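You operate a simulated robot arm through the tools that you are given. There is no shell and no other tool. Be economical: measure what you need, move in short steps, check, and stop when the job is done.

The job below is to be done with a simulated two-armed robot. You get a single attempt, and the scene is never put back.

## Task
Pulse station three is mended: put it back in use for its breaker.
Fine: fault tag off its peg and upright on the ledge and jaws clamped before the shield goes over; station switch to three.

Only the result counts: the job must be done as asked and must still hold three seconds after the hand-in. Knocking over, shifting, dropping, spilling or breaking anything else fails it.

## Robot
Two 6-joint arms with two-finger parallel grippers on one trunk, on a base that drives. Base frame: it is fixed to the floor where the robot stands at the start and does not move with it; the origin is under the middle of the robot, x ahead of it, y to its left, z up. Readings come in mm, degrees, newtons and seconds.
The left shoulder is at the start at [50, 170, 1110], the right one opposite. Each reaches about 1092 mm from its shoulder. Places, roughly: black lever of pulse station four [1200, -500, 1100]; black lever of pulse station one [1200, 700, 1100]; black lever of pulse station two [1200, 600, 1100]; button of blue-handled white-striped breaker [1300, -400, 1900]; button of green-handled white-striped breaker [1100, 500, 1100]; button of orange-handled white-striped breaker [900, 500, 1000]; button of purple-handled white-striped breaker [1000, 4900, 1800]; button of red-handled white-striped breaker [1100, 0, 1100]; button of yellow-handled white-striped breaker [1300, -500, 1900]; fan toggle of the pulse bench [1200, 700, 1700]; green contact dauber (4x4x13 cm) [1200, -100, 1000]; handle of green-handled white-striped breaker [1100, 500, 1100]; handle of orange-handled white-striped breaker [900, 500, 1000]; handle of purple-handled white-striped breaker [1000, 4900, 1800]; handle of the blue-handled white-striped breaker [1300, -400, 1900]; handle of the red-handled white-striped breaker [1100, 0, 1100]. Payload 1.57 kg a hand.
Tool frame (each hand has its own): the origin (TCP) lies between the finger pads and is the grasp point; the fingertips stand 30 mm ahead of it; z points along the fingers, y is the line along which they close. Largest opening 80 mm; finger width 17, thickness 12; the body of the gripper, 40 by 82 mm, starts 80 mm behind the TCP.
Orientation is told as [roll, pitch, yaw] about the base's x, y, z axes, in that order, counted from this pose: with the fingers straight down and closing along the base's y, the tool's x points along the base's -x, its y along +y and its z along -z.

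## Interface
- The arms move only by the tool move_arm. It takes "left_rows", "right_rows" or both (then of equal length, played together; a hand with none holds still); each is text: rows parted by semicolons, each of 7 numbers parted by spaces: the turn, a rotation vector about the tool's x, y, z in degrees, then the shift along the tool's x, y, z in mm, then the opening in per cent of the stroke, from 0 (shut) to 100 (fully open). In form: rx ry rz x y z grip; .... A call has 1 to 8 rows; each row is the pose to reach, as a shift and turn from the pose commanded when the call began, along the tool's axes at that moment. Rows are played at 5 a second. More than 50 mm and 8.6 degrees between two rows, or a gripper value outside its range, and nothing of the call is played. Where a pose cannot be reached the arm comes as near as it can. A force on the tool above 40 N (or 10 N above the force at the start of the call, whichever is more), or a blocked arm, ends the call early, and 0.2 s more pass. The fingers move at their own pace (about 45 mm/s each) and stop on an object; they squeeze with about 28 N. The grip force told is the motor's: it shows also when the fingers shut on nothing. Time passes only in rows, and 0.2 s behind the last, so rows that repeat a pose let the fingers close. The reply holds the time, the measured pose of the TCP, the force on the tool along the base axes, the opening and the grip force, in the units named above and with some noise, with the torque about the TCP (base axes, N m) and any sound that the robot's microphone picked up.
- Cameras (640 x 400 px; columns grow to the right, rows downward): "scene" is now at [51.1, -3.5, 1706.2]; the picture's right is [-0.06, -1.00, 0.00], its down [-0.49, 0.03, -0.87] and it looks along [0.87, -0.05, -0.49] (base axes); focal length 251 px, centre (320, 200). "left" rides on the left gripper at [72, 7, -122] in its tool frame; the picture's right is [-0.09, 1.00, 0.00], its down [-0.84, -0.08, -0.54] and it looks along [-0.54, -0.05, 0.84] (tool axes); focal length 238 px, centre (320, 200). "right" rides on the right gripper at [72, -7, -122] in its tool frame; the picture's right is [0.09, 1.00, 0.00], its down [-0.84, 0.08, -0.54] and it looks along [-0.54, 0.05, 0.84] (tool axes); focal length 238 px, centre (320, 200). There is no depth. A picture from a camera that has moved, and an enlarged one, comes with that camera's place and axes in the base frame and with its lens.
- snapshot(camera): a new picture of that camera. The clock stands still meanwhile.
- move_column(by): slides the trunk up (or, below 0, down) by that many mm; the arms and the scene camera ride with it, the base frame stays. It gives what a move gives, with no picture.
- roll_base(legs): drives the robot by 1 to 6 legs, each [ahead, left, turn to the left] in mm, mm and degrees, along the robot's own axes; the way and the turn of a leg run together, so that a leg with both is an arc; at most 1500 mm and 180 degrees a leg. The arms and the cameras ride along, it lands a little off, and it stops where it bumps. It gives what a move gives.
- pan_tilt(pan, tilt): turns the head with the scene camera to pan (to the left, within 86 degrees either way) and tilt (down, from -29 to 69), counted from straight ahead of the robot. It gives what a move gives.
- close_up(camera, box): a new picture of the part [left, top, right, bottom] of that camera's present view, enlarged. The clock stands still meanwhile.
- job_done(): hands the job in; it is judged then, once.

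Go step by step. Nothing tells you exact positions but the pictures and the camera data: compare them with the known pose of the tool, close in by small moves and look again before you grip or let go. The budget is 120 turns and 88 pictures, counting those below and the enlarged ones. Unless the task says otherwise, let go and move clear before handing in, and close with one line.

The tools are called after ">>>" by a JSON object that holds its "api" and its "payload". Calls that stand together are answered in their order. move_arm: Moves the arms, as the interface text tells. Its arguments: {"type":"object","properties":{"left_rows":{"type":"string"},"right_rows":{"type":"string"}},"required":[]} The other tools are called the same way: move_column (by) slides the trunk up or down; roll_base (legs) drives the base; pan_tilt (pan, tilt) turns the head that bears the scene camera; snapshot (camera) takes a picture; close_up (camera, box) takes an enlarged picture of a part of a camera's view; job_done () hands the job in.

At the start:

```text
t: 0.0
left_tcp_pos: [749.8, 234.9, 1000.4]
left_orientation: [0.0, 0.1, 0.0]
left_contact_force: [0.3, 0.0, -0.4]
left_ft_torque: [0.05, 0.0, 0.0]
left_grip_width: 80.0
left_finger_force: 0.0
right_tcp_pos: [644.9, -304.7, 999.5]
right_orientation: [0.1, 0.0, 0.0]
right_contact_force: [0.0, 0.4, 0.1]
right_ft_torque: [-0.02, -0.01, -0.01]
right_grip_width: 79.9
right_finger_force: 0.0
trunk travel left (down, up): [-725.0, 245.0]
robot x, y, heading: [-0.9, -1.3, 0.2]
head pan, tilt: [-3.3, 29.2]
```

scene: 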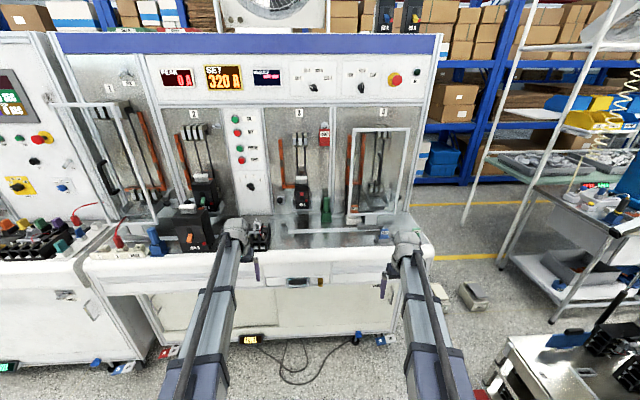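
right: 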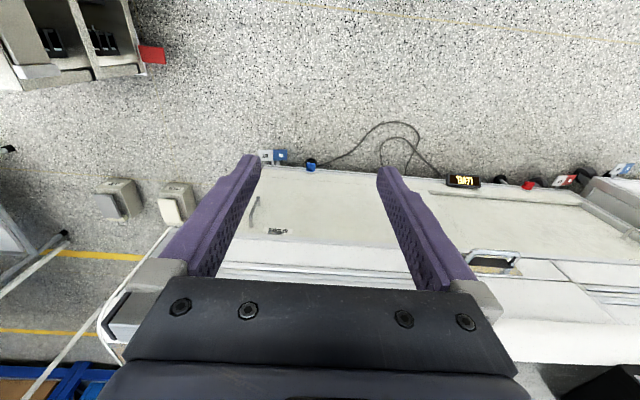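
left: 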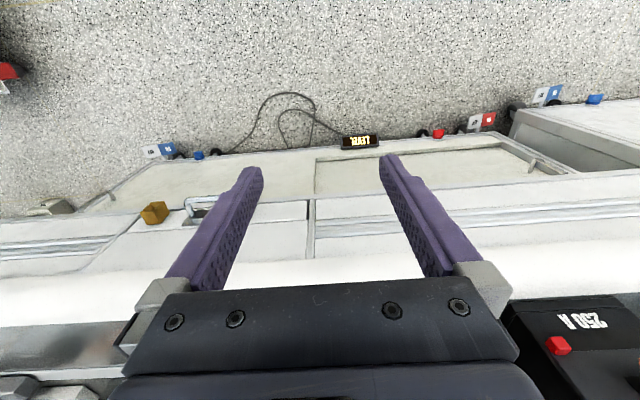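

The bench has four pulse stations; station three carries a red tag near its top. I'll look closer at it and the panel.

>>> {"api": "close_up", "payload": {"camera": "scene", "box": [220, 90, 440, 250]}}

>>> {"api": "close_up", "payload": {"camera": "scene", "box": [140, 40, 440, 120]}}

>>> {"api": "close_up", "payload": {"camera": "scene", "box": [80, 60, 280, 260]}}

```text
2.50 times, centred on (330, 170) of scene
camera zoom: at [51.1, -3.5, 1706.2], right [-0.06, -1.0, 0.0], down [-0.49, 0.03, -0.87], along [0.87, -0.05, -0.49], focal length 628 px, centre (295, 275)
```

zoom: 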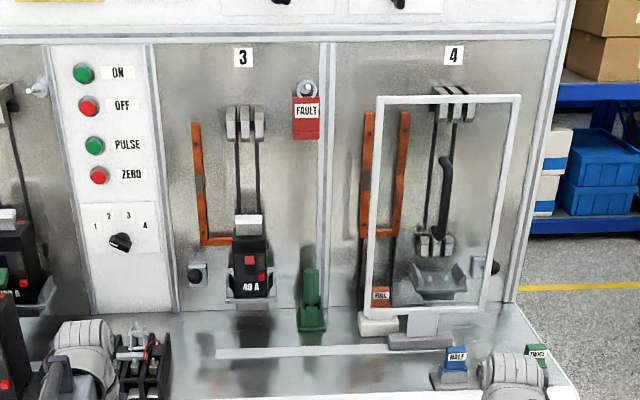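

```text
2.13 times, centred on (290, 80) of scene
camera zoom: at [51.1, -3.5, 1706.2], right [-0.06, -1.0, 0.0], down [-0.49, 0.03, -0.87], along [0.87, -0.05, -0.49], focal length 536 px, centre (384, 456)
```

zoom: 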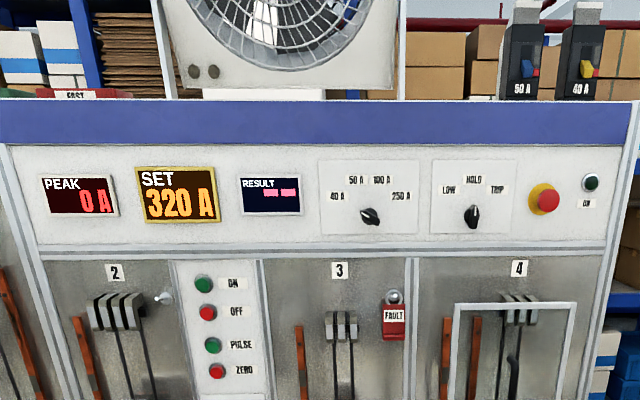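

```text
2.00 times, centred on (180, 160) of scene
camera zoom: at [51.1, -3.5, 1706.2], right [-0.06, -1.0, 0.0], down [-0.49, 0.03, -0.87], along [0.87, -0.05, -0.49], focal length 503 px, centre (600, 280)
```

zoom: 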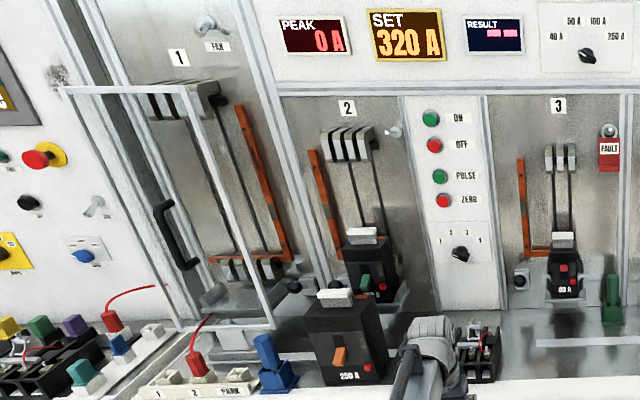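

Station three holds a 40 A breaker. I need finer views of the station, the lower hardware and the dials.

>>> {"api": "close_up", "payload": {"camera": "scene", "box": [270, 100, 350, 150]}}

>>> {"api": "close_up", "payload": {"camera": "scene", "box": [270, 150, 400, 250]}}

>>> {"api": "close_up", "payload": {"camera": "scene", "box": [285, 60, 425, 100]}}

>>> {"api": "close_up", "payload": {"camera": "scene", "box": [225, 110, 275, 200]}}

```text
8.00 times, centred on (310, 125) of scene
camera zoom: at [51.1, -3.5, 1706.2], right [-0.06, -1.0, 0.0], down [-0.49, 0.03, -0.87], along [0.87, -0.05, -0.49], focal length 2011 px, centre (400, 800)
```

zoom: 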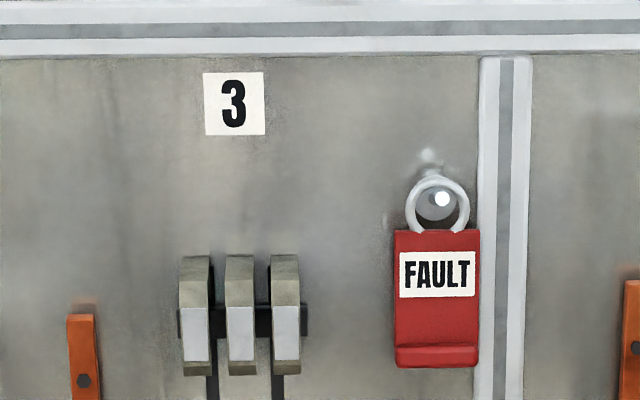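

```text
4.00 times, centred on (335, 200) of scene
camera zoom: at [51.1, -3.5, 1706.2], right [-0.06, -1.0, 0.0], down [-0.49, 0.03, -0.87], along [0.87, -0.05, -0.49], focal length 1005 px, centre (260, 200)
```

zoom: 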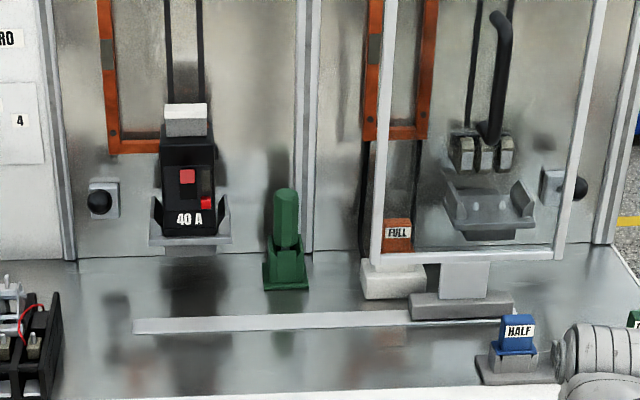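

```text
4.57 times, centred on (355, 80) of scene
camera zoom: at [51.1, -3.5, 1706.2], right [-0.06, -1.0, 0.0], down [-0.49, 0.03, -0.87], along [0.87, -0.05, -0.49], focal length 1149 px, centre (160, 749)
```

zoom: 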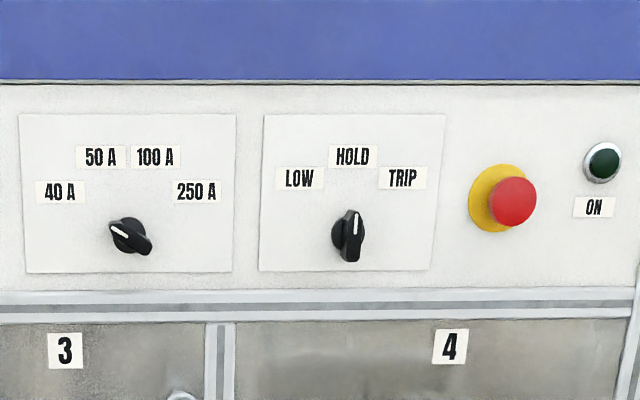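

```text
4.44 times, centred on (250, 155) of scene
camera zoom: at [51.1, -3.5, 1706.2], right [-0.06, -1.0, 0.0], down [-0.49, 0.03, -0.87], along [0.87, -0.05, -0.49], focal length 1117 px, centre (631, 400)
```

zoom: 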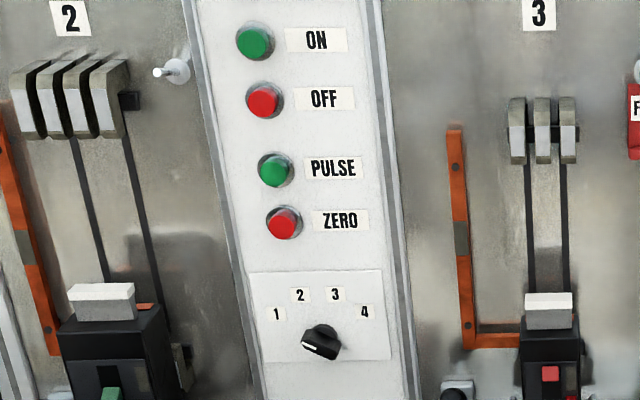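

The range dial already sits at 40 A, and the sliding shield is parked over station 4 on a bench rail. The station switch points to 1 and the FAULT tag hangs on station 3's peg. I'll raise both hands and point the fingers ahead so the hand cameras can look.

>>> {"api": "move_arm", "payload": {"left_rows": "0 -8 0 0 0 -20 100;0 -16 0 0 0 -40 100;0 -24 0 0 0 -60 100;0 -32 0 0 0 -80 100;0 -40 0 0 0 -100 100;0 -48 0 0 0 -120 100;0 -56 0 0 0 -140 100;0 -64 0 0 0 -160 100", "right_rows": "0 -8 0 0 0 -20 100;0 -16 0 0 0 -40 100;0 -24 0 0 0 -60 100;0 -32 0 0 0 -80 100;0 -40 0 0 0 -100 100;0 -48 0 0 0 -120 100;0 -56 0 0 0 -140 100;0 -64 0 0 0 -160 100"}}

```text
t: 1.8
left_tcp_pos: [752.3, 233.8, 1123.1]
left_orientation: [0.1, -64.3, 0.0]
left_contact_force: [-0.1, 0.0, -0.3]
left_ft_torque: [0.0, 0.02, 0.03]
left_grip_width: 79.8
left_finger_force: 0.0
left hand out of reach, approached as far as the arm can: row 1, 2, 3, 4, 5, 6, 7, 8
right_tcp_pos: [642.8, -299.2, 1124.4]
right_orientation: [0.0, -64.2, 0.0]
right_contact_force: [0.0, -0.4, 0.1]
right_ft_torque: [0.03, 0.02, 0.01]
right_grip_width: 80.1
right_finger_force: 0.1
right hand out of reach, approached as far as the arm can: row 1, 2, 3, 4, 5, 6, 7, 8
trunk travel left (down, up): [-725.0, 245.0]
robot x, y, heading: [0.4, -2.8, -0.2]
head pan, tilt: [-3.3, 29.2]
```

Both hands followed but lagged. I'll finish the tilt.

>>> {"api": "move_arm", "payload": {"left_rows": "0 -6 0 0 0 0 100;0 -12 0 0 0 0 100;0 -18 0 0 0 0 100;0 -26 0 0 0 0 100;0 -26 0 0 0 0 100", "right_rows": "0 -6 0 0 0 0 100;0 -12 0 0 0 0 100;0 -18 0 0 0 0 100;0 -26 0 0 0 0 100;0 -26 0 0 0 0 100"}}

>>> {"api": "snapshot", "payload": {"camera": "right"}}

>>> {"api": "snapshot", "payload": {"camera": "left"}}

```text
t: 3.0
left_tcp_pos: [754.7, 237.3, 1218.8]
left_orientation: [-13.2, -90.0, 13.2]
left_contact_force: [0.1, 0.7, -0.1]
left_ft_torque: [-0.04, 0.04, -0.01]
left_grip_width: 79.7
left_finger_force: 0.1
left hand out of reach, approached as far as the arm can: row 1, 2, 3, 4, 5
right_tcp_pos: [654.1, -309.4, 1219.6]
right_orientation: [-19.8, -90.0, 19.8]
right_contact_force: [0.6, -0.6, 0.7]
right_ft_torque: [-0.01, 0.02, 0.02]
right_grip_width: 80.1
right_finger_force: 0.0
right hand out of reach, approached as far as the arm can: row 1, 2, 3, 4, 5
trunk travel left (down, up): [-725.0, 245.0]
robot x, y, heading: [-2.1, 3.4, 0.0]
head pan, tilt: [-3.3, 29.2]
```

```text
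77 pictures are left
camera right: at [532.6, -315.1, 1147.6], right [0.0, 1.0, -0.09], down [-0.54, 0.08, 0.84], along [0.84, 0.05, 0.54], focal length 238 px, centre (320, 200)
```

right: 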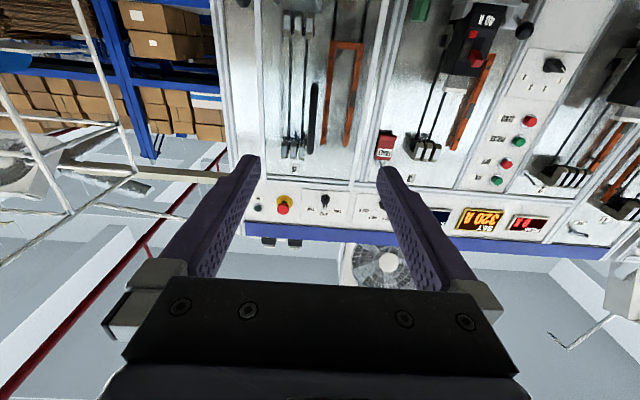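

```text
76 pictures are left
camera left: at [633.3, 243.4, 1147.2], right [0.0, 1.0, 0.09], down [-0.54, -0.08, 0.84], along [0.84, -0.05, 0.54], focal length 238 px, centre (320, 200)
```

left: 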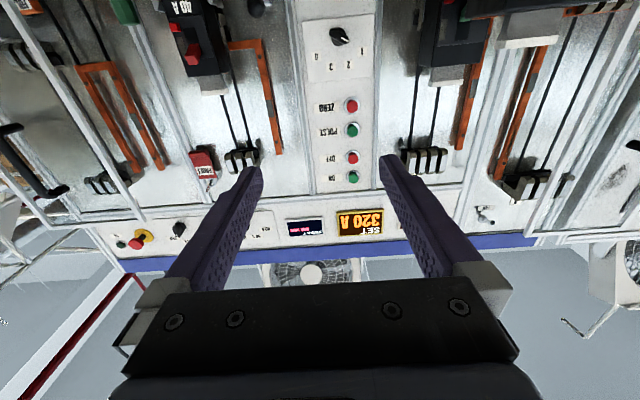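

The tag triangulates to about (1232, -93, 1384), beyond present reach. I'll drive ahead 250 mm with the hands well clear, then look again.

>>> {"api": "roll_base", "payload": {"legs": [[250, 0, 0]]}}

>>> {"api": "pan_tilt", "payload": {"pan": -10, "tilt": 35}}

>>> {"api": "snapshot", "payload": {"camera": "scene"}}

```text
t: 4.8
left_tcp_pos: [1001.9, 233.6, 1218.4]
left_orientation: [-0.1, -89.7, -0.1]
left_contact_force: [0.7, -0.6, 1.0]
left_ft_torque: [-0.02, 0.01, 0.0]
left_grip_width: 80.1
left_finger_force: 0.0
right_tcp_pos: [898.3, -311.7, 1217.6]
right_orientation: [0.1, -89.9, -0.2]
right_contact_force: [0.6, -0.2, -0.4]
right_ft_torque: [-0.02, 0.0, 0.03]
right_grip_width: 80.0
right_finger_force: 0.1
trunk travel left (down, up): [-725.0, 245.0]
robot x, y, heading: [249.1, 2.9, -0.2]
head pan, tilt: [-3.3, 29.2]
```

```text
t: 5.5
left_tcp_pos: [999.5, 235.1, 1219.3]
left_orientation: [-4.8, -89.9, 4.6]
left_contact_force: [-0.9, 0.0, -0.1]
left_ft_torque: [0.01, -0.03, 0.0]
left_grip_width: 79.8
left_finger_force: 0.1
right_tcp_pos: [897.4, -312.2, 1219.4]
right_orientation: [0.3, -90.0, -0.4]
right_contact_force: [-0.4, 0.0, 1.1]
right_ft_torque: [-0.02, -0.01, 0.02]
right_grip_width: 80.1
right_finger_force: 0.1
trunk travel left (down, up): [-725.0, 245.0]
robot x, y, heading: [247.4, 1.4, 0.1]
head pan, tilt: [-10.0, 35.0]
```

```text
75 pictures are left
camera scene: at [291.7, -13.9, 1697.2], right [-0.18, -0.98, 0.0], down [-0.56, 0.1, -0.82], along [0.81, -0.14, -0.57], focal length 251 px, centre (320, 200)
```

scene: 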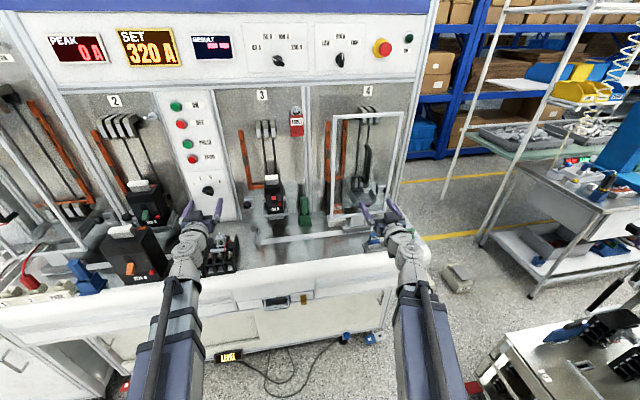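

>>> {"api": "close_up", "payload": {"camera": "scene", "box": [225, 80, 435, 260]}}

>>> {"api": "close_up", "payload": {"camera": "scene", "box": [235, 160, 325, 250]}}

>>> {"api": "close_up", "payload": {"camera": "scene", "box": [330, 160, 420, 250]}}

>>> {"api": "close_up", "payload": {"camera": "scene", "box": [0, 160, 250, 310]}}

```text
2.22 times, centred on (330, 170) of scene
camera zoom: at [291.7, -13.9, 1697.2], right [-0.18, -0.98, 0.0], down [-0.56, 0.1, -0.82], along [0.81, -0.14, -0.57], focal length 559 px, centre (298, 267)
```

zoom: 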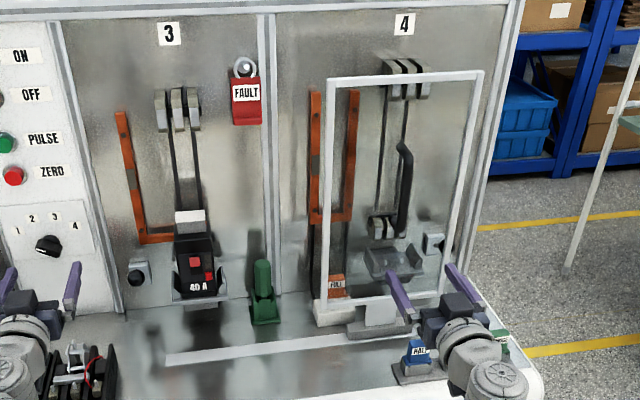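

```text
4.44 times, centred on (280, 205) of scene
camera zoom: at [291.7, -13.9, 1697.2], right [-0.18, -0.98, 0.0], down [-0.56, 0.1, -0.82], along [0.81, -0.14, -0.57], focal length 1117 px, centre (498, 178)
```

zoom: 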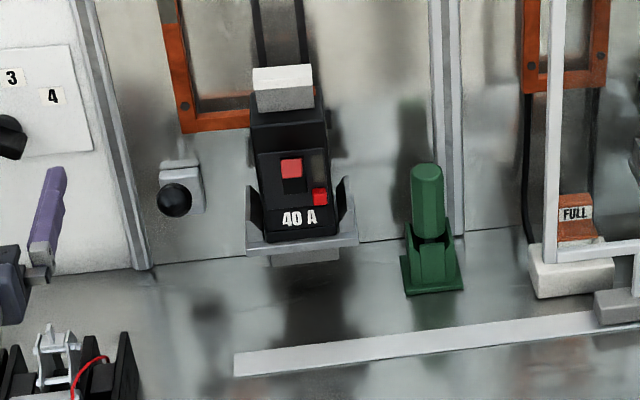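

```text
4.44 times, centred on (375, 205) of scene
camera zoom: at [291.7, -13.9, 1697.2], right [-0.18, -0.98, 0.0], down [-0.56, 0.1, -0.82], along [0.81, -0.14, -0.57], focal length 1117 px, centre (76, 178)
```

zoom: 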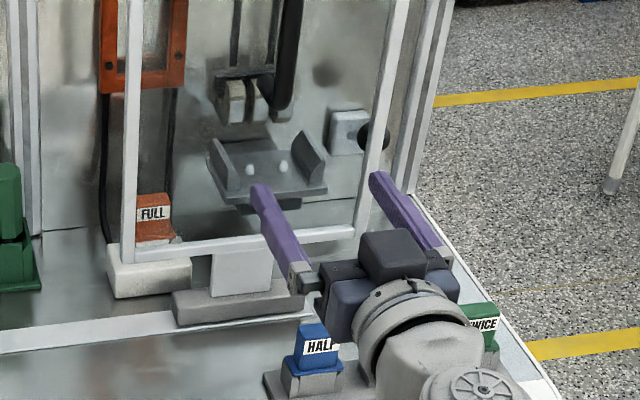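

```text
2.56 times, centred on (125, 235) of scene
camera zoom: at [291.7, -13.9, 1697.2], right [-0.18, -0.98, 0.0], down [-0.56, 0.1, -0.82], along [0.81, -0.14, -0.57], focal length 644 px, centre (819, 110)
```

zoom: 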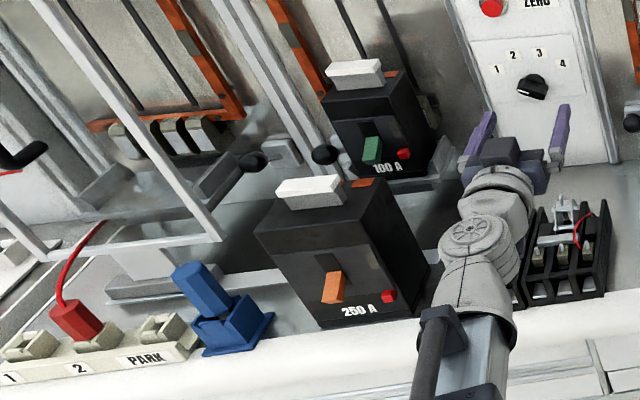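

I place the station-3 breaker at y≈25, its lever ball near (1200, 137, 1065), the switch knob near (1240, 290, 1128), and the shield with its handle near (1060, -320, 1290). I'll swing the right hand in front of station 3, pitched to look straight at it, to see the lever, peg and ledge.

>>> {"api": "move_arm", "payload": {"right_rows": "0 7 0 0 42 0 100;0 14 0 0 84 0 100;0 21 0 0 126 0 100;0 28 0 0 168 0 100;0 35 0 0 210 0 100;0 42 0 0 252 0 100;0 42 0 0 252 0 100"}}

>>> {"api": "snapshot", "payload": {"camera": "right"}}

```text
t: 7.1
left_tcp_pos: [999.3, 234.1, 1219.9]
left_orientation: [6.6, -89.9, -6.7]
left_contact_force: [-0.4, 1.5, -0.6]
left_ft_torque: [-0.04, 0.0, 0.0]
left_grip_width: 79.9
left_finger_force: 0.0
right_tcp_pos: [899.0, -60.2, 1073.5]
right_orientation: [0.0, -47.9, -0.2]
right_contact_force: [-0.9, -0.3, 0.3]
right_ft_torque: [0.01, 0.02, -0.02]
right_grip_width: 80.4
right_finger_force: 0.0
right hand out of reach, approached as far as the arm can: row 1, 2, 3, 4, 5, 6, 7
trunk travel left (down, up): [-725.0, 245.0]
robot x, y, heading: [245.3, 1.4, -0.3]
head pan, tilt: [-10.0, 35.0]
```

```text
70 pictures are left
camera right: at [761.7, -64.8, 1100.7], right [-0.06, 1.0, -0.07], down [0.16, 0.08, 0.98], along [0.99, 0.05, -0.16], focal length 238 px, centre (320, 200)
```

right: 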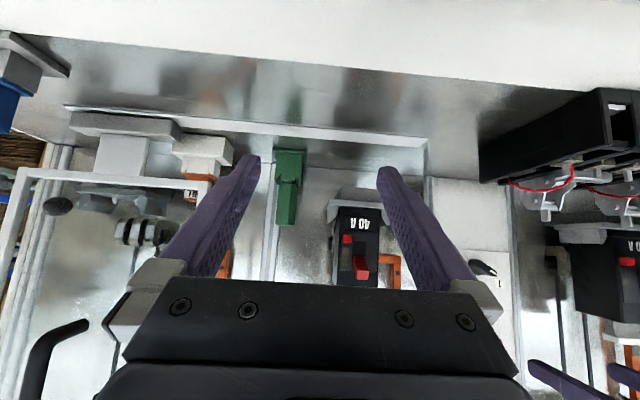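

Wrist limits tie the hand's pitch to its height, so I'll use the trunk for height. I'll raise it 150 mm and look again.

>>> {"api": "move_column", "payload": {"by": 150}}

>>> {"api": "snapshot", "payload": {"camera": "right"}}

>>> {"api": "snapshot", "payload": {"camera": "left"}}

```text
t: 8.8
left_tcp_pos: [1001.2, 233.4, 1369.5]
left_orientation: [-3.4, -89.9, 3.1]
left_contact_force: [-0.2, 0.2, 0.1]
left_ft_torque: [-0.01, -0.02, 0.03]
left_grip_width: 80.3
left_finger_force: 0.0
right_tcp_pos: [900.4, -59.5, 1222.8]
right_orientation: [0.1, -48.1, -0.2]
right_contact_force: [0.5, -0.1, -0.8]
right_ft_torque: [0.0, 0.02, -0.03]
right_grip_width: 79.9
right_finger_force: 0.1
trunk travel left (down, up): [-875.0, 95.0]
robot x, y, heading: [244.9, -1.4, 0.1]
head pan, tilt: [-10.0, 35.0]
```

```text
69 pictures are left
camera right: at [762.3, -64.9, 1250.5], right [-0.06, 1.0, -0.07], down [0.16, 0.08, 0.98], along [0.99, 0.05, -0.16], focal length 238 px, centre (320, 200)
```

right: 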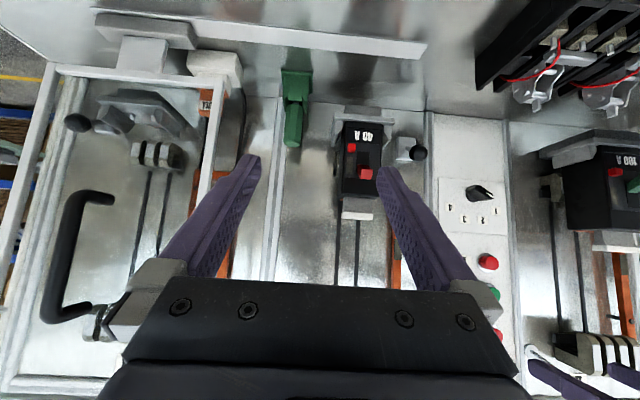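

```text
68 pictures are left
camera left: at [878.9, 241.2, 1297.0], right [0.0, 1.0, 0.09], down [-0.54, -0.08, 0.84], along [0.84, -0.05, 0.54], focal length 238 px, centre (320, 200)
```

left: 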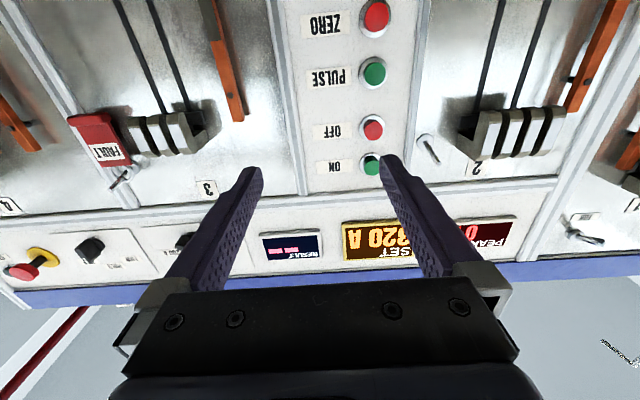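

>>> {"api": "close_up", "payload": {"camera": "right", "box": [320, 90, 520, 215]}}

>>> {"api": "close_up", "payload": {"camera": "right", "box": [40, 60, 240, 185]}}

>>> {"api": "close_up", "payload": {"camera": "left", "box": [0, 90, 240, 240]}}

```text
3.20 times, centred on (420, 152) of right
camera zoom: at [762.3, -64.9, 1250.5], right [-0.06, 1.0, -0.07], down [0.16, 0.08, 0.98], along [0.99, 0.05, -0.16], focal length 763 px, centre (0, 352)
```

zoom: 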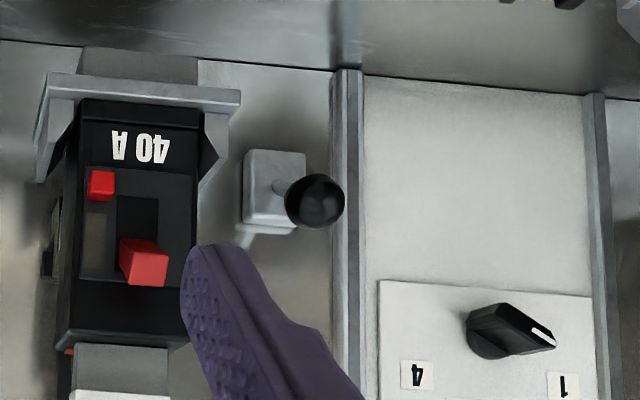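

```text
3.20 times, centred on (140, 122) of right
camera zoom: at [762.3, -64.9, 1250.5], right [-0.06, 1.0, -0.07], down [0.16, 0.08, 0.98], along [0.99, 0.05, -0.16], focal length 763 px, centre (896, 448)
```

zoom: 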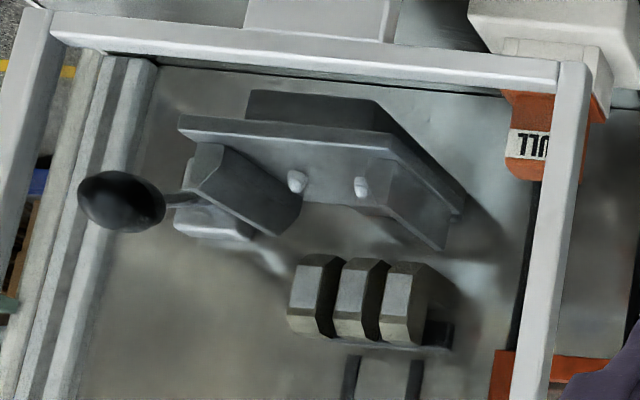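

```text
2.67 times, centred on (120, 165) of left
camera zoom: at [878.9, 241.2, 1297.0], right [0.0, 1.0, 0.09], down [-0.54, -0.08, 0.84], along [0.84, -0.05, 0.54], focal length 636 px, centre (853, 293)
```

zoom: 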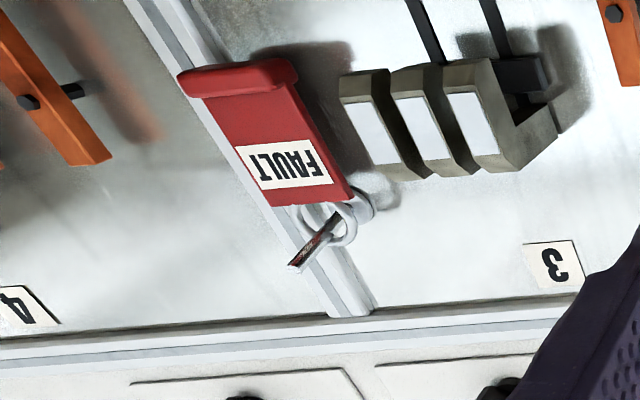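

A red item labelled like the fault tag seems to stand atop the blue beam at the left. I'll look at the top of the beam.

>>> {"api": "pan_tilt", "payload": {"pan": 10, "tilt": 20}}

>>> {"api": "snapshot", "payload": {"camera": "scene"}}

```text
t: 9.7
left_tcp_pos: [1001.1, 234.2, 1369.4]
left_orientation: [-3.0, -89.9, 2.6]
left_contact_force: [0.6, -0.2, -0.4]
left_ft_torque: [0.0, 0.0, 0.01]
left_grip_width: 80.1
left_finger_force: 0.0
right_tcp_pos: [899.1, -60.4, 1223.1]
right_orientation: [0.1, -48.0, -0.2]
right_contact_force: [0.2, 0.2, 0.5]
right_ft_torque: [-0.05, 0.0, 0.0]
right_grip_width: 79.8
right_finger_force: 0.1
trunk travel left (down, up): [-875.0, 95.0]
robot x, y, heading: [243.7, -1.1, -0.2]
head pan, tilt: [10.0, 20.0]
```

```text
64 pictures are left
camera scene: at [297.0, 17.4, 1871.0], right [0.17, -0.99, 0.0], down [-0.34, -0.06, -0.94], along [0.93, 0.16, -0.34], focal length 251 px, centre (320, 200)
```

scene: 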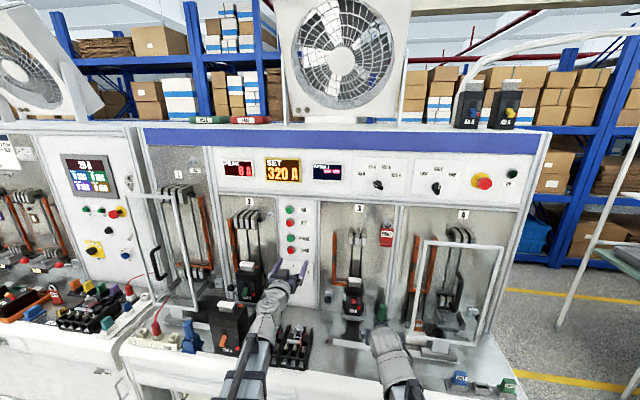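

>>> {"api": "close_up", "payload": {"camera": "scene", "box": [140, 85, 300, 185]}}

>>> {"api": "close_up", "payload": {"camera": "scene", "box": [340, 80, 560, 218]}}

```text
4.00 times, centred on (220, 135) of scene
camera zoom: at [297.0, 17.4, 1871.0], right [0.17, -0.99, 0.0], down [-0.34, -0.06, -0.94], along [0.93, 0.16, -0.34], focal length 1005 px, centre (720, 460)
```

zoom: 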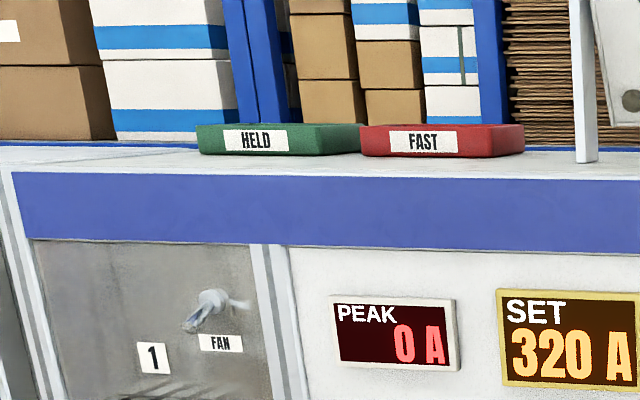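

```text
2.90 times, centred on (450, 149) of scene
camera zoom: at [297.0, 17.4, 1871.0], right [0.17, -0.99, 0.0], down [-0.34, -0.06, -0.94], along [0.93, 0.16, -0.34], focal length 729 px, centre (-57, 348)
```

zoom: 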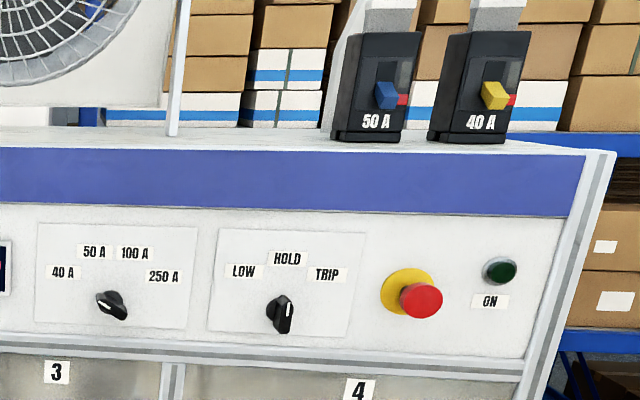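

>>> {"api": "close_up", "payload": {"camera": "scene", "box": [330, 180, 430, 242]}}

>>> {"api": "close_up", "payload": {"camera": "scene", "box": [110, 280, 540, 400]}}

```text
6.40 times, centred on (380, 211) of scene
camera zoom: at [297.0, 17.4, 1871.0], right [0.17, -0.99, 0.0], down [-0.34, -0.06, -0.94], along [0.93, 0.16, -0.34], focal length 1609 px, centre (-64, 130)
```

zoom: 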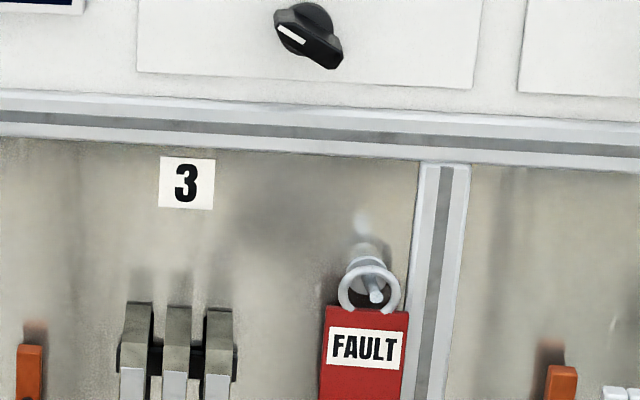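

```text
1.49 times, centred on (325, 340) of scene
camera zoom: at [297.0, 17.4, 1871.0], right [0.17, -0.99, 0.0], down [-0.34, -0.06, -0.94], along [0.93, 0.16, -0.34], focal length 374 px, centre (313, -8)
```

zoom: 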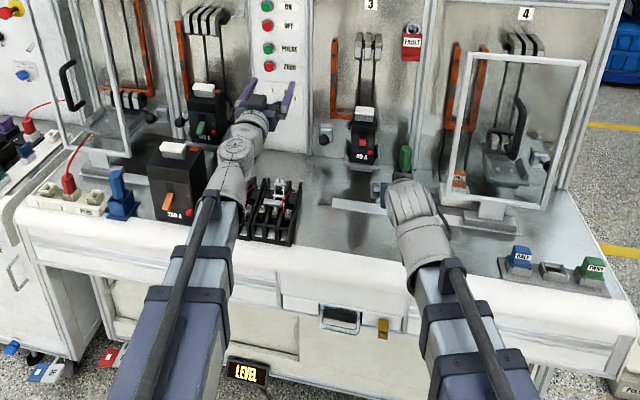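

No separate small shelf shows yet. The narrow cabinet top, where spare breakers and trays stand, is the likely ledge. I'll raise the trunk fully to look onto it.

>>> {"api": "move_column", "payload": {"by": 95}}

>>> {"api": "pan_tilt", "payload": {"pan": -8, "tilt": 15}}

>>> {"api": "snapshot", "payload": {"camera": "scene"}}

>>> {"api": "close_up", "payload": {"camera": "scene", "box": [180, 90, 500, 290]}}

```text
t: 10.9
left_tcp_pos: [1001.1, 234.1, 1465.2]
left_orientation: [-3.5, -89.9, 3.3]
left_contact_force: [-0.2, 0.7, 0.3]
left_ft_torque: [0.01, -0.03, -0.01]
left_grip_width: 79.9
left_finger_force: 0.1
right_tcp_pos: [899.5, -59.9, 1317.2]
right_orientation: [-0.1, -48.1, -0.2]
right_contact_force: [-0.1, -0.3, -0.3]
right_ft_torque: [0.01, 0.0, -0.01]
right_grip_width: 80.0
right_finger_force: 0.1
trunk travel left (down, up): [-970.0, 0.0]
robot x, y, heading: [244.8, -1.2, -0.3]
head pan, tilt: [10.0, 20.0]
```

```text
t: 11.8
left_tcp_pos: [1000.9, 234.9, 1464.9]
left_orientation: [-3.0, -89.9, 2.8]
left_contact_force: [1.2, 0.6, 0.6]
left_ft_torque: [-0.01, 0.01, 0.01]
left_grip_width: 79.9
left_finger_force: 0.1
right_tcp_pos: [899.6, -60.3, 1316.3]
right_orientation: [0.1, -48.0, -0.2]
right_contact_force: [-0.6, -0.4, 0.5]
right_ft_torque: [0.01, -0.01, 0.0]
right_grip_width: 79.8
right_finger_force: 0.0
trunk travel left (down, up): [-970.0, 0.0]
robot x, y, heading: [244.7, -1.2, -0.2]
head pan, tilt: [-8.0, 15.0]
```

```text
59 pictures are left
camera scene: at [297.6, -11.6, 1974.1], right [-0.14, -0.99, 0.0], down [-0.26, 0.04, -0.97], along [0.96, -0.14, -0.26], focal length 251 px, centre (320, 200)
```

scene: 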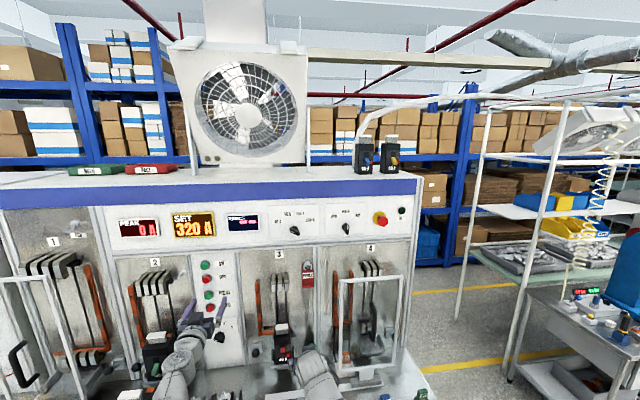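

```text
2.00 times, centred on (340, 190) of scene
camera zoom: at [297.6, -11.6, 1974.1], right [-0.14, -0.99, 0.0], down [-0.26, 0.04, -0.97], along [0.96, -0.14, -0.26], focal length 503 px, centre (280, 220)
```

zoom: 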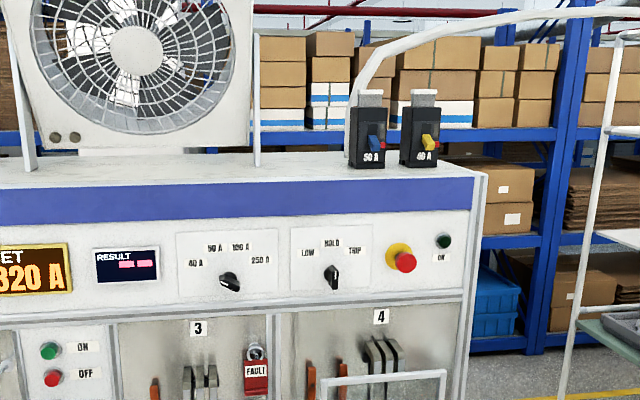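

>>> {"api": "pan_tilt", "payload": {"pan": -5, "tilt": 52}}

>>> {"api": "snapshot", "payload": {"camera": "scene"}}

```text
t: 12.8
left_tcp_pos: [999.9, 233.3, 1465.0]
left_orientation: [-2.1, -89.9, 2.1]
left_contact_force: [0.4, 1.0, 0.0]
left_ft_torque: [-0.02, -0.01, 0.04]
left_grip_width: 79.9
left_finger_force: 0.0
right_tcp_pos: [899.8, -60.4, 1317.2]
right_orientation: [0.0, -48.1, -0.2]
right_contact_force: [-0.2, -0.3, 0.9]
right_ft_torque: [0.03, 0.0, 0.02]
right_grip_width: 79.9
right_finger_force: 0.0
trunk travel left (down, up): [-970.0, 0.0]
robot x, y, heading: [246.6, -1.7, -0.2]
head pan, tilt: [-5.0, 52.0]
```

```text
57 pictures are left
camera scene: at [280.1, -5.2, 1917.8], right [-0.09, -1.0, 0.0], down [-0.78, 0.07, -0.62], along [0.61, -0.06, -0.79], focal length 251 px, centre (320, 200)
```

scene: 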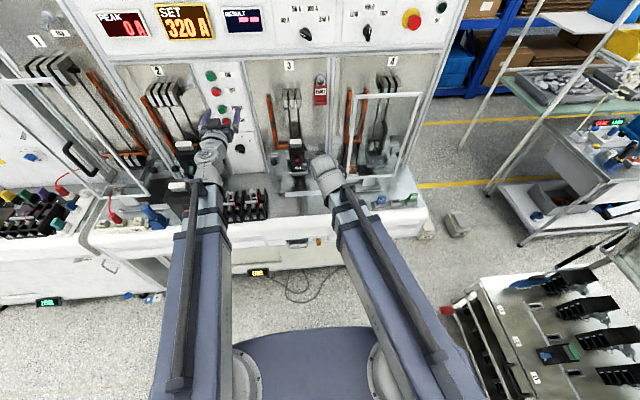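

>>> {"api": "close_up", "payload": {"camera": "scene", "box": [260, 30, 420, 130]}}

>>> {"api": "close_up", "payload": {"camera": "scene", "box": [220, 140, 440, 278]}}

```text
4.00 times, centred on (340, 80) of scene
camera zoom: at [280.1, -5.2, 1917.8], right [-0.09, -1.0, 0.0], down [-0.78, 0.07, -0.62], along [0.61, -0.06, -0.79], focal length 1005 px, centre (240, 680)
```

zoom: 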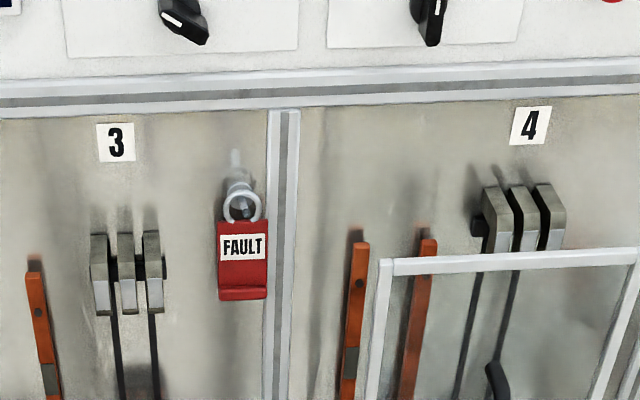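

```text
2.90 times, centred on (330, 209) of scene
camera zoom: at [280.1, -5.2, 1917.8], right [-0.09, -1.0, 0.0], down [-0.78, 0.07, -0.62], along [0.61, -0.06, -0.79], focal length 729 px, centre (291, 174)
```

zoom: 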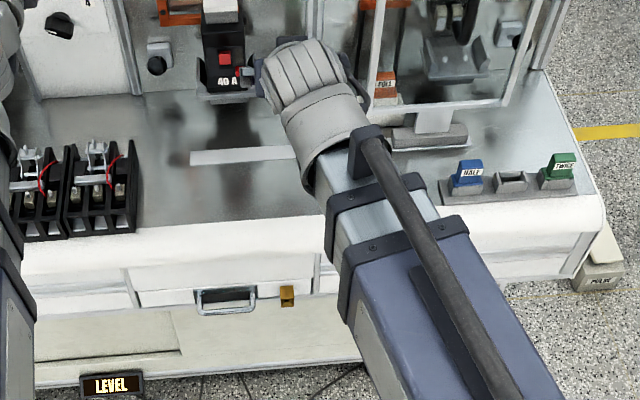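

I take the cabinet top to be the ledge; nothing else fits. For the tag, I'll lower the trunk by 90 and turn the right hand to point straight ahead.

>>> {"api": "move_column", "payload": {"by": -90}}

>>> {"api": "move_arm", "payload": {"right_rows": "0 -7 0 0 0 0 100;0 -14 0 0 0 0 100;0 -21 0 0 0 0 100;0 -28 0 0 0 0 100;0 -35 0 0 0 0 100;0 -42 0 0 0 0 100;0 -42 0 0 0 0 100"}}

>>> {"api": "snapshot", "payload": {"camera": "right"}}

```text
t: 14.0
left_tcp_pos: [1000.0, 234.6, 1375.3]
left_orientation: [-1.5, -89.9, 1.2]
left_contact_force: [0.1, -0.1, -0.2]
left_ft_torque: [0.03, 0.0, -0.01]
left_grip_width: 80.1
left_finger_force: 0.1
right_tcp_pos: [900.1, -59.8, 1226.3]
right_orientation: [0.0, -47.9, -0.2]
right_contact_force: [0.1, -0.6, 0.3]
right_ft_torque: [0.01, -0.01, 0.03]
right_grip_width: 80.0
right_finger_force: 0.2
trunk travel left (down, up): [-880.0, 90.0]
robot x, y, heading: [244.1, 4.5, -0.1]
head pan, tilt: [-5.0, 52.0]
```

```text
t: 15.6
left_tcp_pos: [1000.9, 234.2, 1374.1]
left_orientation: [-3.6, -89.9, 3.5]
left_contact_force: [-0.1, 0.2, -0.9]
left_ft_torque: [0.02, 0.0, 0.0]
left_grip_width: 80.2
left_finger_force: 0.1
right_tcp_pos: [907.2, -57.9, 1374.9]
right_orientation: [-2.3, -89.9, 2.2]
right_contact_force: [-0.1, -0.1, 0.2]
right_ft_torque: [-0.02, 0.02, -0.02]
right_grip_width: 80.1
right_finger_force: 0.0
right hand out of reach, approached as far as the arm can: row 1, 2, 3, 4, 5, 6, 7
trunk travel left (down, up): [-880.0, 90.0]
robot x, y, heading: [241.7, 0.6, -0.3]
head pan, tilt: [-5.0, 52.0]
```

```text
54 pictures are left
camera right: at [785.4, -63.4, 1302.5], right [0.0, 1.0, -0.09], down [-0.54, 0.08, 0.84], along [0.84, 0.05, 0.54], focal length 238 px, centre (320, 200)
```

right: 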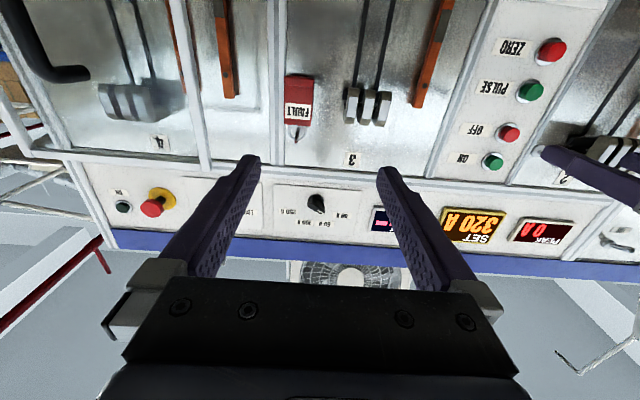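

>>> {"api": "close_up", "payload": {"camera": "right", "box": [240, 60, 400, 160]}}

```text
4.00 times, centred on (320, 110) of right
camera zoom: at [785.4, -63.4, 1302.5], right [0.0, 1.0, -0.09], down [-0.54, 0.08, 0.84], along [0.84, 0.05, 0.54], focal length 953 px, centre (320, 560)
```

zoom: 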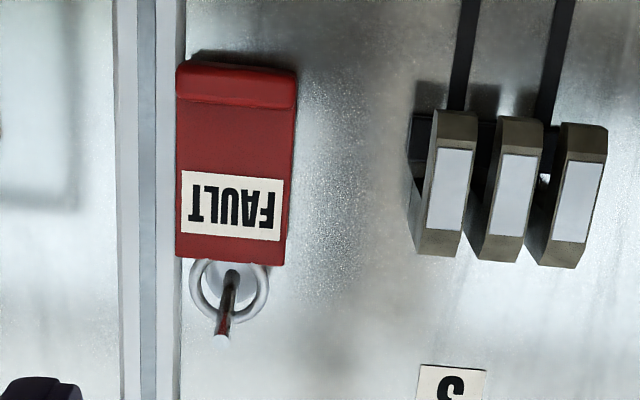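

The tag centre sits near (1230, -93, 1387), about 53 mm wide, with the post just beside and behind its right edge. I'll advance the right hand centred on it and check.

>>> {"api": "move_arm", "payload": {"right_rows": "0 0 0 -2 -7 45 100;0 0 0 -4 -14 90 100;0 0 0 -6 -21 135 100;0 0 0 -8 -28 180 100;0 0 0 -10 -35 225 100;0 0 0 -10 -35 250 100;0 0 0 -10 -35 250 100"}}

>>> {"api": "snapshot", "payload": {"camera": "right"}}

```text
t: 17.2
left_tcp_pos: [1000.1, 234.4, 1374.1]
left_orientation: [-4.2, -89.8, 4.1]
left_contact_force: [0.2, 1.0, 0.5]
left_ft_torque: [0.02, 0.02, -0.01]
left_grip_width: 80.1
left_finger_force: 0.1
right_tcp_pos: [1159.2, -89.4, 1375.1]
right_orientation: [-169.8, -89.9, 169.7]
right_contact_force: [-0.6, 0.7, -0.3]
right_ft_torque: [0.03, 0.03, -0.01]
right_grip_width: 80.1
right_finger_force: 0.0
right hand out of reach, approached as far as the arm can: row 3, 4, 5, 6, 7
trunk travel left (down, up): [-880.0, 90.0]
robot x, y, heading: [246.0, -0.1, -0.3]
head pan, tilt: [-5.0, 52.0]
```

```text
52 pictures are left
camera right: at [1037.9, -95.4, 1302.9], right [0.0, 1.0, -0.09], down [-0.54, 0.08, 0.84], along [0.84, 0.05, 0.54], focal length 238 px, centre (320, 200)
```

right: 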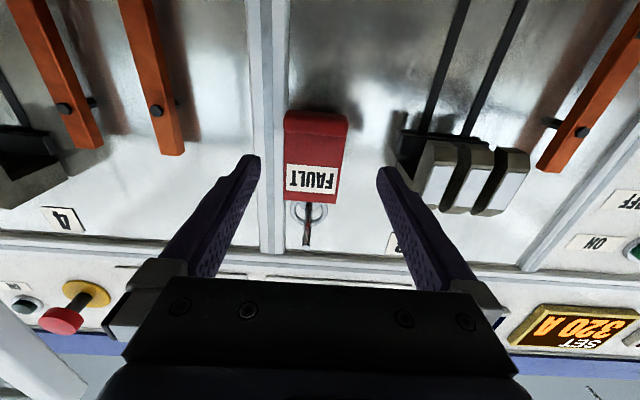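

Well centred. I'll raise 8 mm by trunk and creep forward until the tips straddle the tag.

>>> {"api": "move_column", "payload": {"by": 8}}

>>> {"api": "move_arm", "payload": {"right_rows": "0 0 0 0 -2 10 100;0 0 0 0 -3 20 100;0 0 0 0 -3 30 100;0 0 0 0 -3 38 100;0 0 0 0 -3 38 100"}}

>>> {"api": "snapshot", "payload": {"camera": "right"}}

```text
t: 17.8
left_tcp_pos: [1001.6, 234.2, 1382.7]
left_orientation: [-2.9, -89.9, 2.5]
left_contact_force: [0.4, -0.6, 0.2]
left_ft_torque: [0.0, 0.0, 0.02]
left_grip_width: 80.0
left_finger_force: 0.1
right_tcp_pos: [1159.3, -89.9, 1382.7]
right_orientation: [-174.2, -90.1, 174.0]
right_contact_force: [-0.4, 0.2, 1.0]
right_ft_torque: [-0.02, 0.0, 0.0]
right_grip_width: 79.7
right_finger_force: 0.1
trunk travel left (down, up): [-888.0, 82.0]
robot x, y, heading: [243.1, -1.8, -0.0]
head pan, tilt: [-5.0, 52.0]
```

```text
t: 19.0
left_tcp_pos: [1000.8, 233.7, 1382.4]
left_orientation: [-2.9, -89.9, 2.8]
left_contact_force: [0.2, 0.5, -0.4]
left_ft_torque: [-0.01, 0.02, 0.02]
left_grip_width: 79.9
left_finger_force: 0.0
right_tcp_pos: [1198.2, -93.7, 1381.8]
right_orientation: [6.2, -89.9, -6.4]
right_contact_force: [-0.9, -0.2, -0.1]
right_ft_torque: [0.01, 0.01, -0.01]
right_grip_width: 80.0
right_finger_force: 0.0
trunk travel left (down, up): [-888.0, 82.0]
robot x, y, heading: [246.9, 1.7, -0.3]
head pan, tilt: [-5.0, 52.0]
```

```text
51 pictures are left
camera right: at [1076.9, -99.1, 1310.6], right [0.0, 1.0, -0.09], down [-0.54, 0.08, 0.84], along [0.84, 0.05, 0.54], focal length 238 px, centre (320, 200)
```

right: 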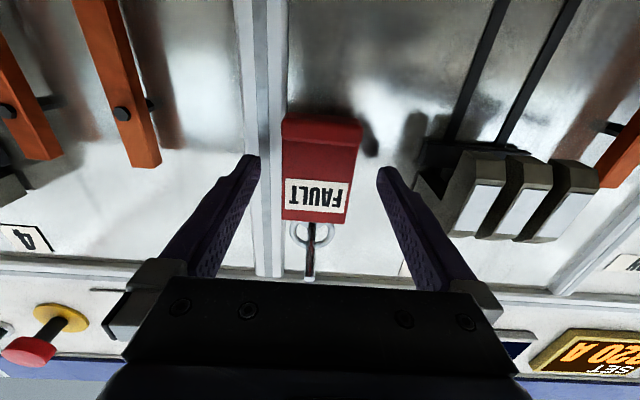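

>>> {"api": "move_arm", "payload": {"right_rows": "0 0 0 0 0 5 100;0 0 0 0 0 10 100;0 0 0 0 0 15 100"}}

>>> {"api": "snapshot", "payload": {"camera": "right"}}

```text
t: 19.8
left_tcp_pos: [1001.3, 233.9, 1382.8]
left_orientation: [-3.1, -89.9, 2.9]
left_contact_force: [1.1, -0.5, 0.9]
left_ft_torque: [0.04, -0.02, -0.04]
left_grip_width: 80.1
left_finger_force: 0.1
right_tcp_pos: [1212.2, -92.3, 1381.8]
right_orientation: [-21.6, -89.9, 21.4]
right_contact_force: [-0.5, 0.6, 0.1]
right_ft_torque: [-0.01, -0.03, 0.0]
right_grip_width: 80.2
right_finger_force: 0.1
trunk travel left (down, up): [-888.0, 82.0]
robot x, y, heading: [241.6, -0.0, -0.3]
head pan, tilt: [-5.0, 52.0]
```

```text
50 pictures are left
camera right: at [1091.3, -97.9, 1310.5], right [0.0, 1.0, -0.09], down [-0.54, 0.08, 0.84], along [0.84, 0.05, 0.54], focal length 238 px, centre (320, 200)
```

right: 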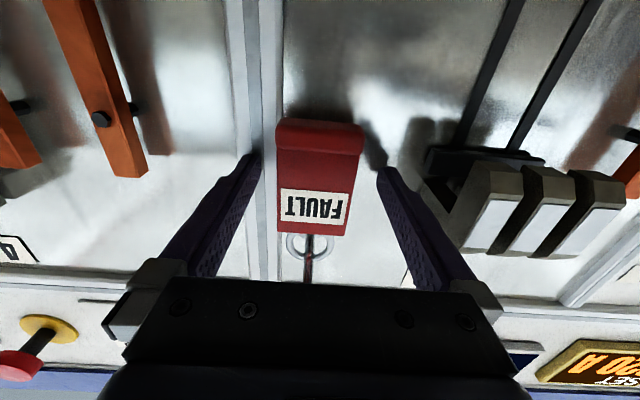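

>>> {"api": "move_arm", "payload": {"right_rows": "0 0 0 0 0 4 100;0 0 0 0 0 8 100;0 0 0 0 0 12 100;0 0 0 0 0 16 100"}}

>>> {"api": "snapshot", "payload": {"camera": "right"}}

```text
t: 20.7
left_tcp_pos: [997.7, 234.5, 1383.1]
left_orientation: [-27.9, -89.9, 27.9]
left_contact_force: [1.1, 0.3, 0.1]
left_ft_torque: [-0.03, 0.0, -0.03]
left_grip_width: 79.9
left_finger_force: 0.0
right_tcp_pos: [1219.3, -91.7, 1383.5]
right_orientation: [-125.0, -89.8, 125.0]
right_contact_force: [-6.2, -1.7, -2.0]
right_ft_torque: [0.01, 0.12, 0.13]
right_grip_width: 79.8
right_finger_force: 0.0
trunk travel left (down, up): [-888.0, 82.0]
robot x, y, heading: [247.1, -2.0, -0.0]
head pan, tilt: [-5.0, 52.0]
stopped in row 4 (right hand): the force on the tool passed its limit at 48 N (the readings are from after the stop); the commanded pose is now the measured one
```

```text
49 pictures are left
camera right: at [1099.3, -98.0, 1311.4], right [0.0, 1.0, -0.1], down [-0.54, 0.08, 0.84], along [0.84, 0.05, 0.54], focal length 238 px, centre (320, 200)
```

right: 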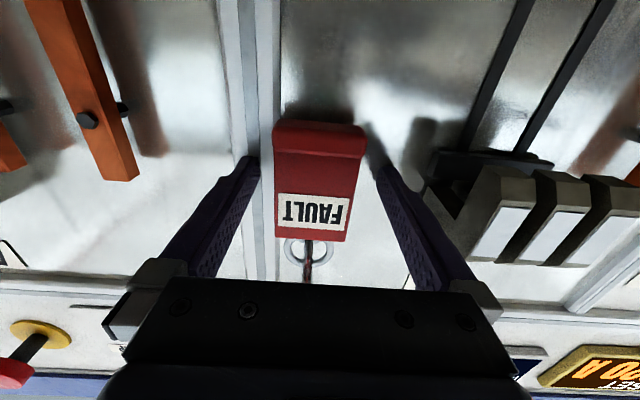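

Tips touch the post at x≈1250. I'll back off 2 mm and close on the tag.

>>> {"api": "move_arm", "payload": {"right_rows": "0 0 0 0 0 -2 100;0 0 0 0 0 -2 60;0 0 0 0 0 -2 40;0 0 0 0 0 -2 20;0 0 0 0 0 -2 20"}}

>>> {"api": "snapshot", "payload": {"camera": "right"}}

```text
t: 21.9
left_tcp_pos: [1001.1, 234.1, 1381.2]
left_orientation: [-3.1, -89.8, 3.0]
left_contact_force: [0.3, 0.1, 0.0]
left_ft_torque: [0.01, -0.01, 0.01]
left_grip_width: 80.1
left_finger_force: 0.1
right_tcp_pos: [1218.6, -91.3, 1382.6]
right_orientation: [-100.3, -89.8, 100.3]
right_contact_force: [0.8, 0.3, 1.1]
right_ft_torque: [0.02, 0.05, -0.03]
right_grip_width: 49.3
right_finger_force: 28.3
trunk travel left (down, up): [-888.0, 82.0]
robot x, y, heading: [244.1, 2.6, -0.3]
head pan, tilt: [-5.0, 52.0]
```

```text
48 pictures are left
camera right: at [1097.6, -97.6, 1310.8], right [0.0, 1.0, -0.1], down [-0.54, 0.08, 0.84], along [0.84, 0.05, 0.54], focal length 238 px, centre (320, 200)
```

right: 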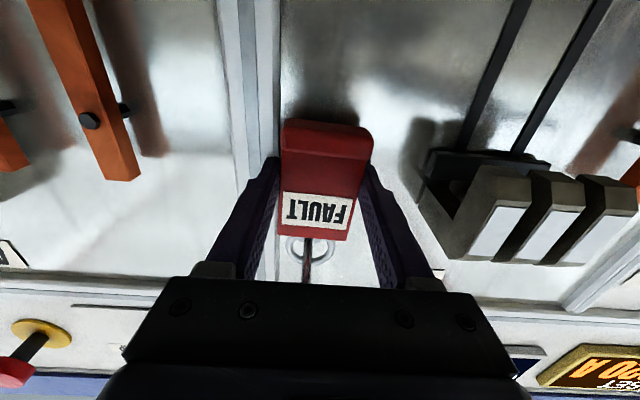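

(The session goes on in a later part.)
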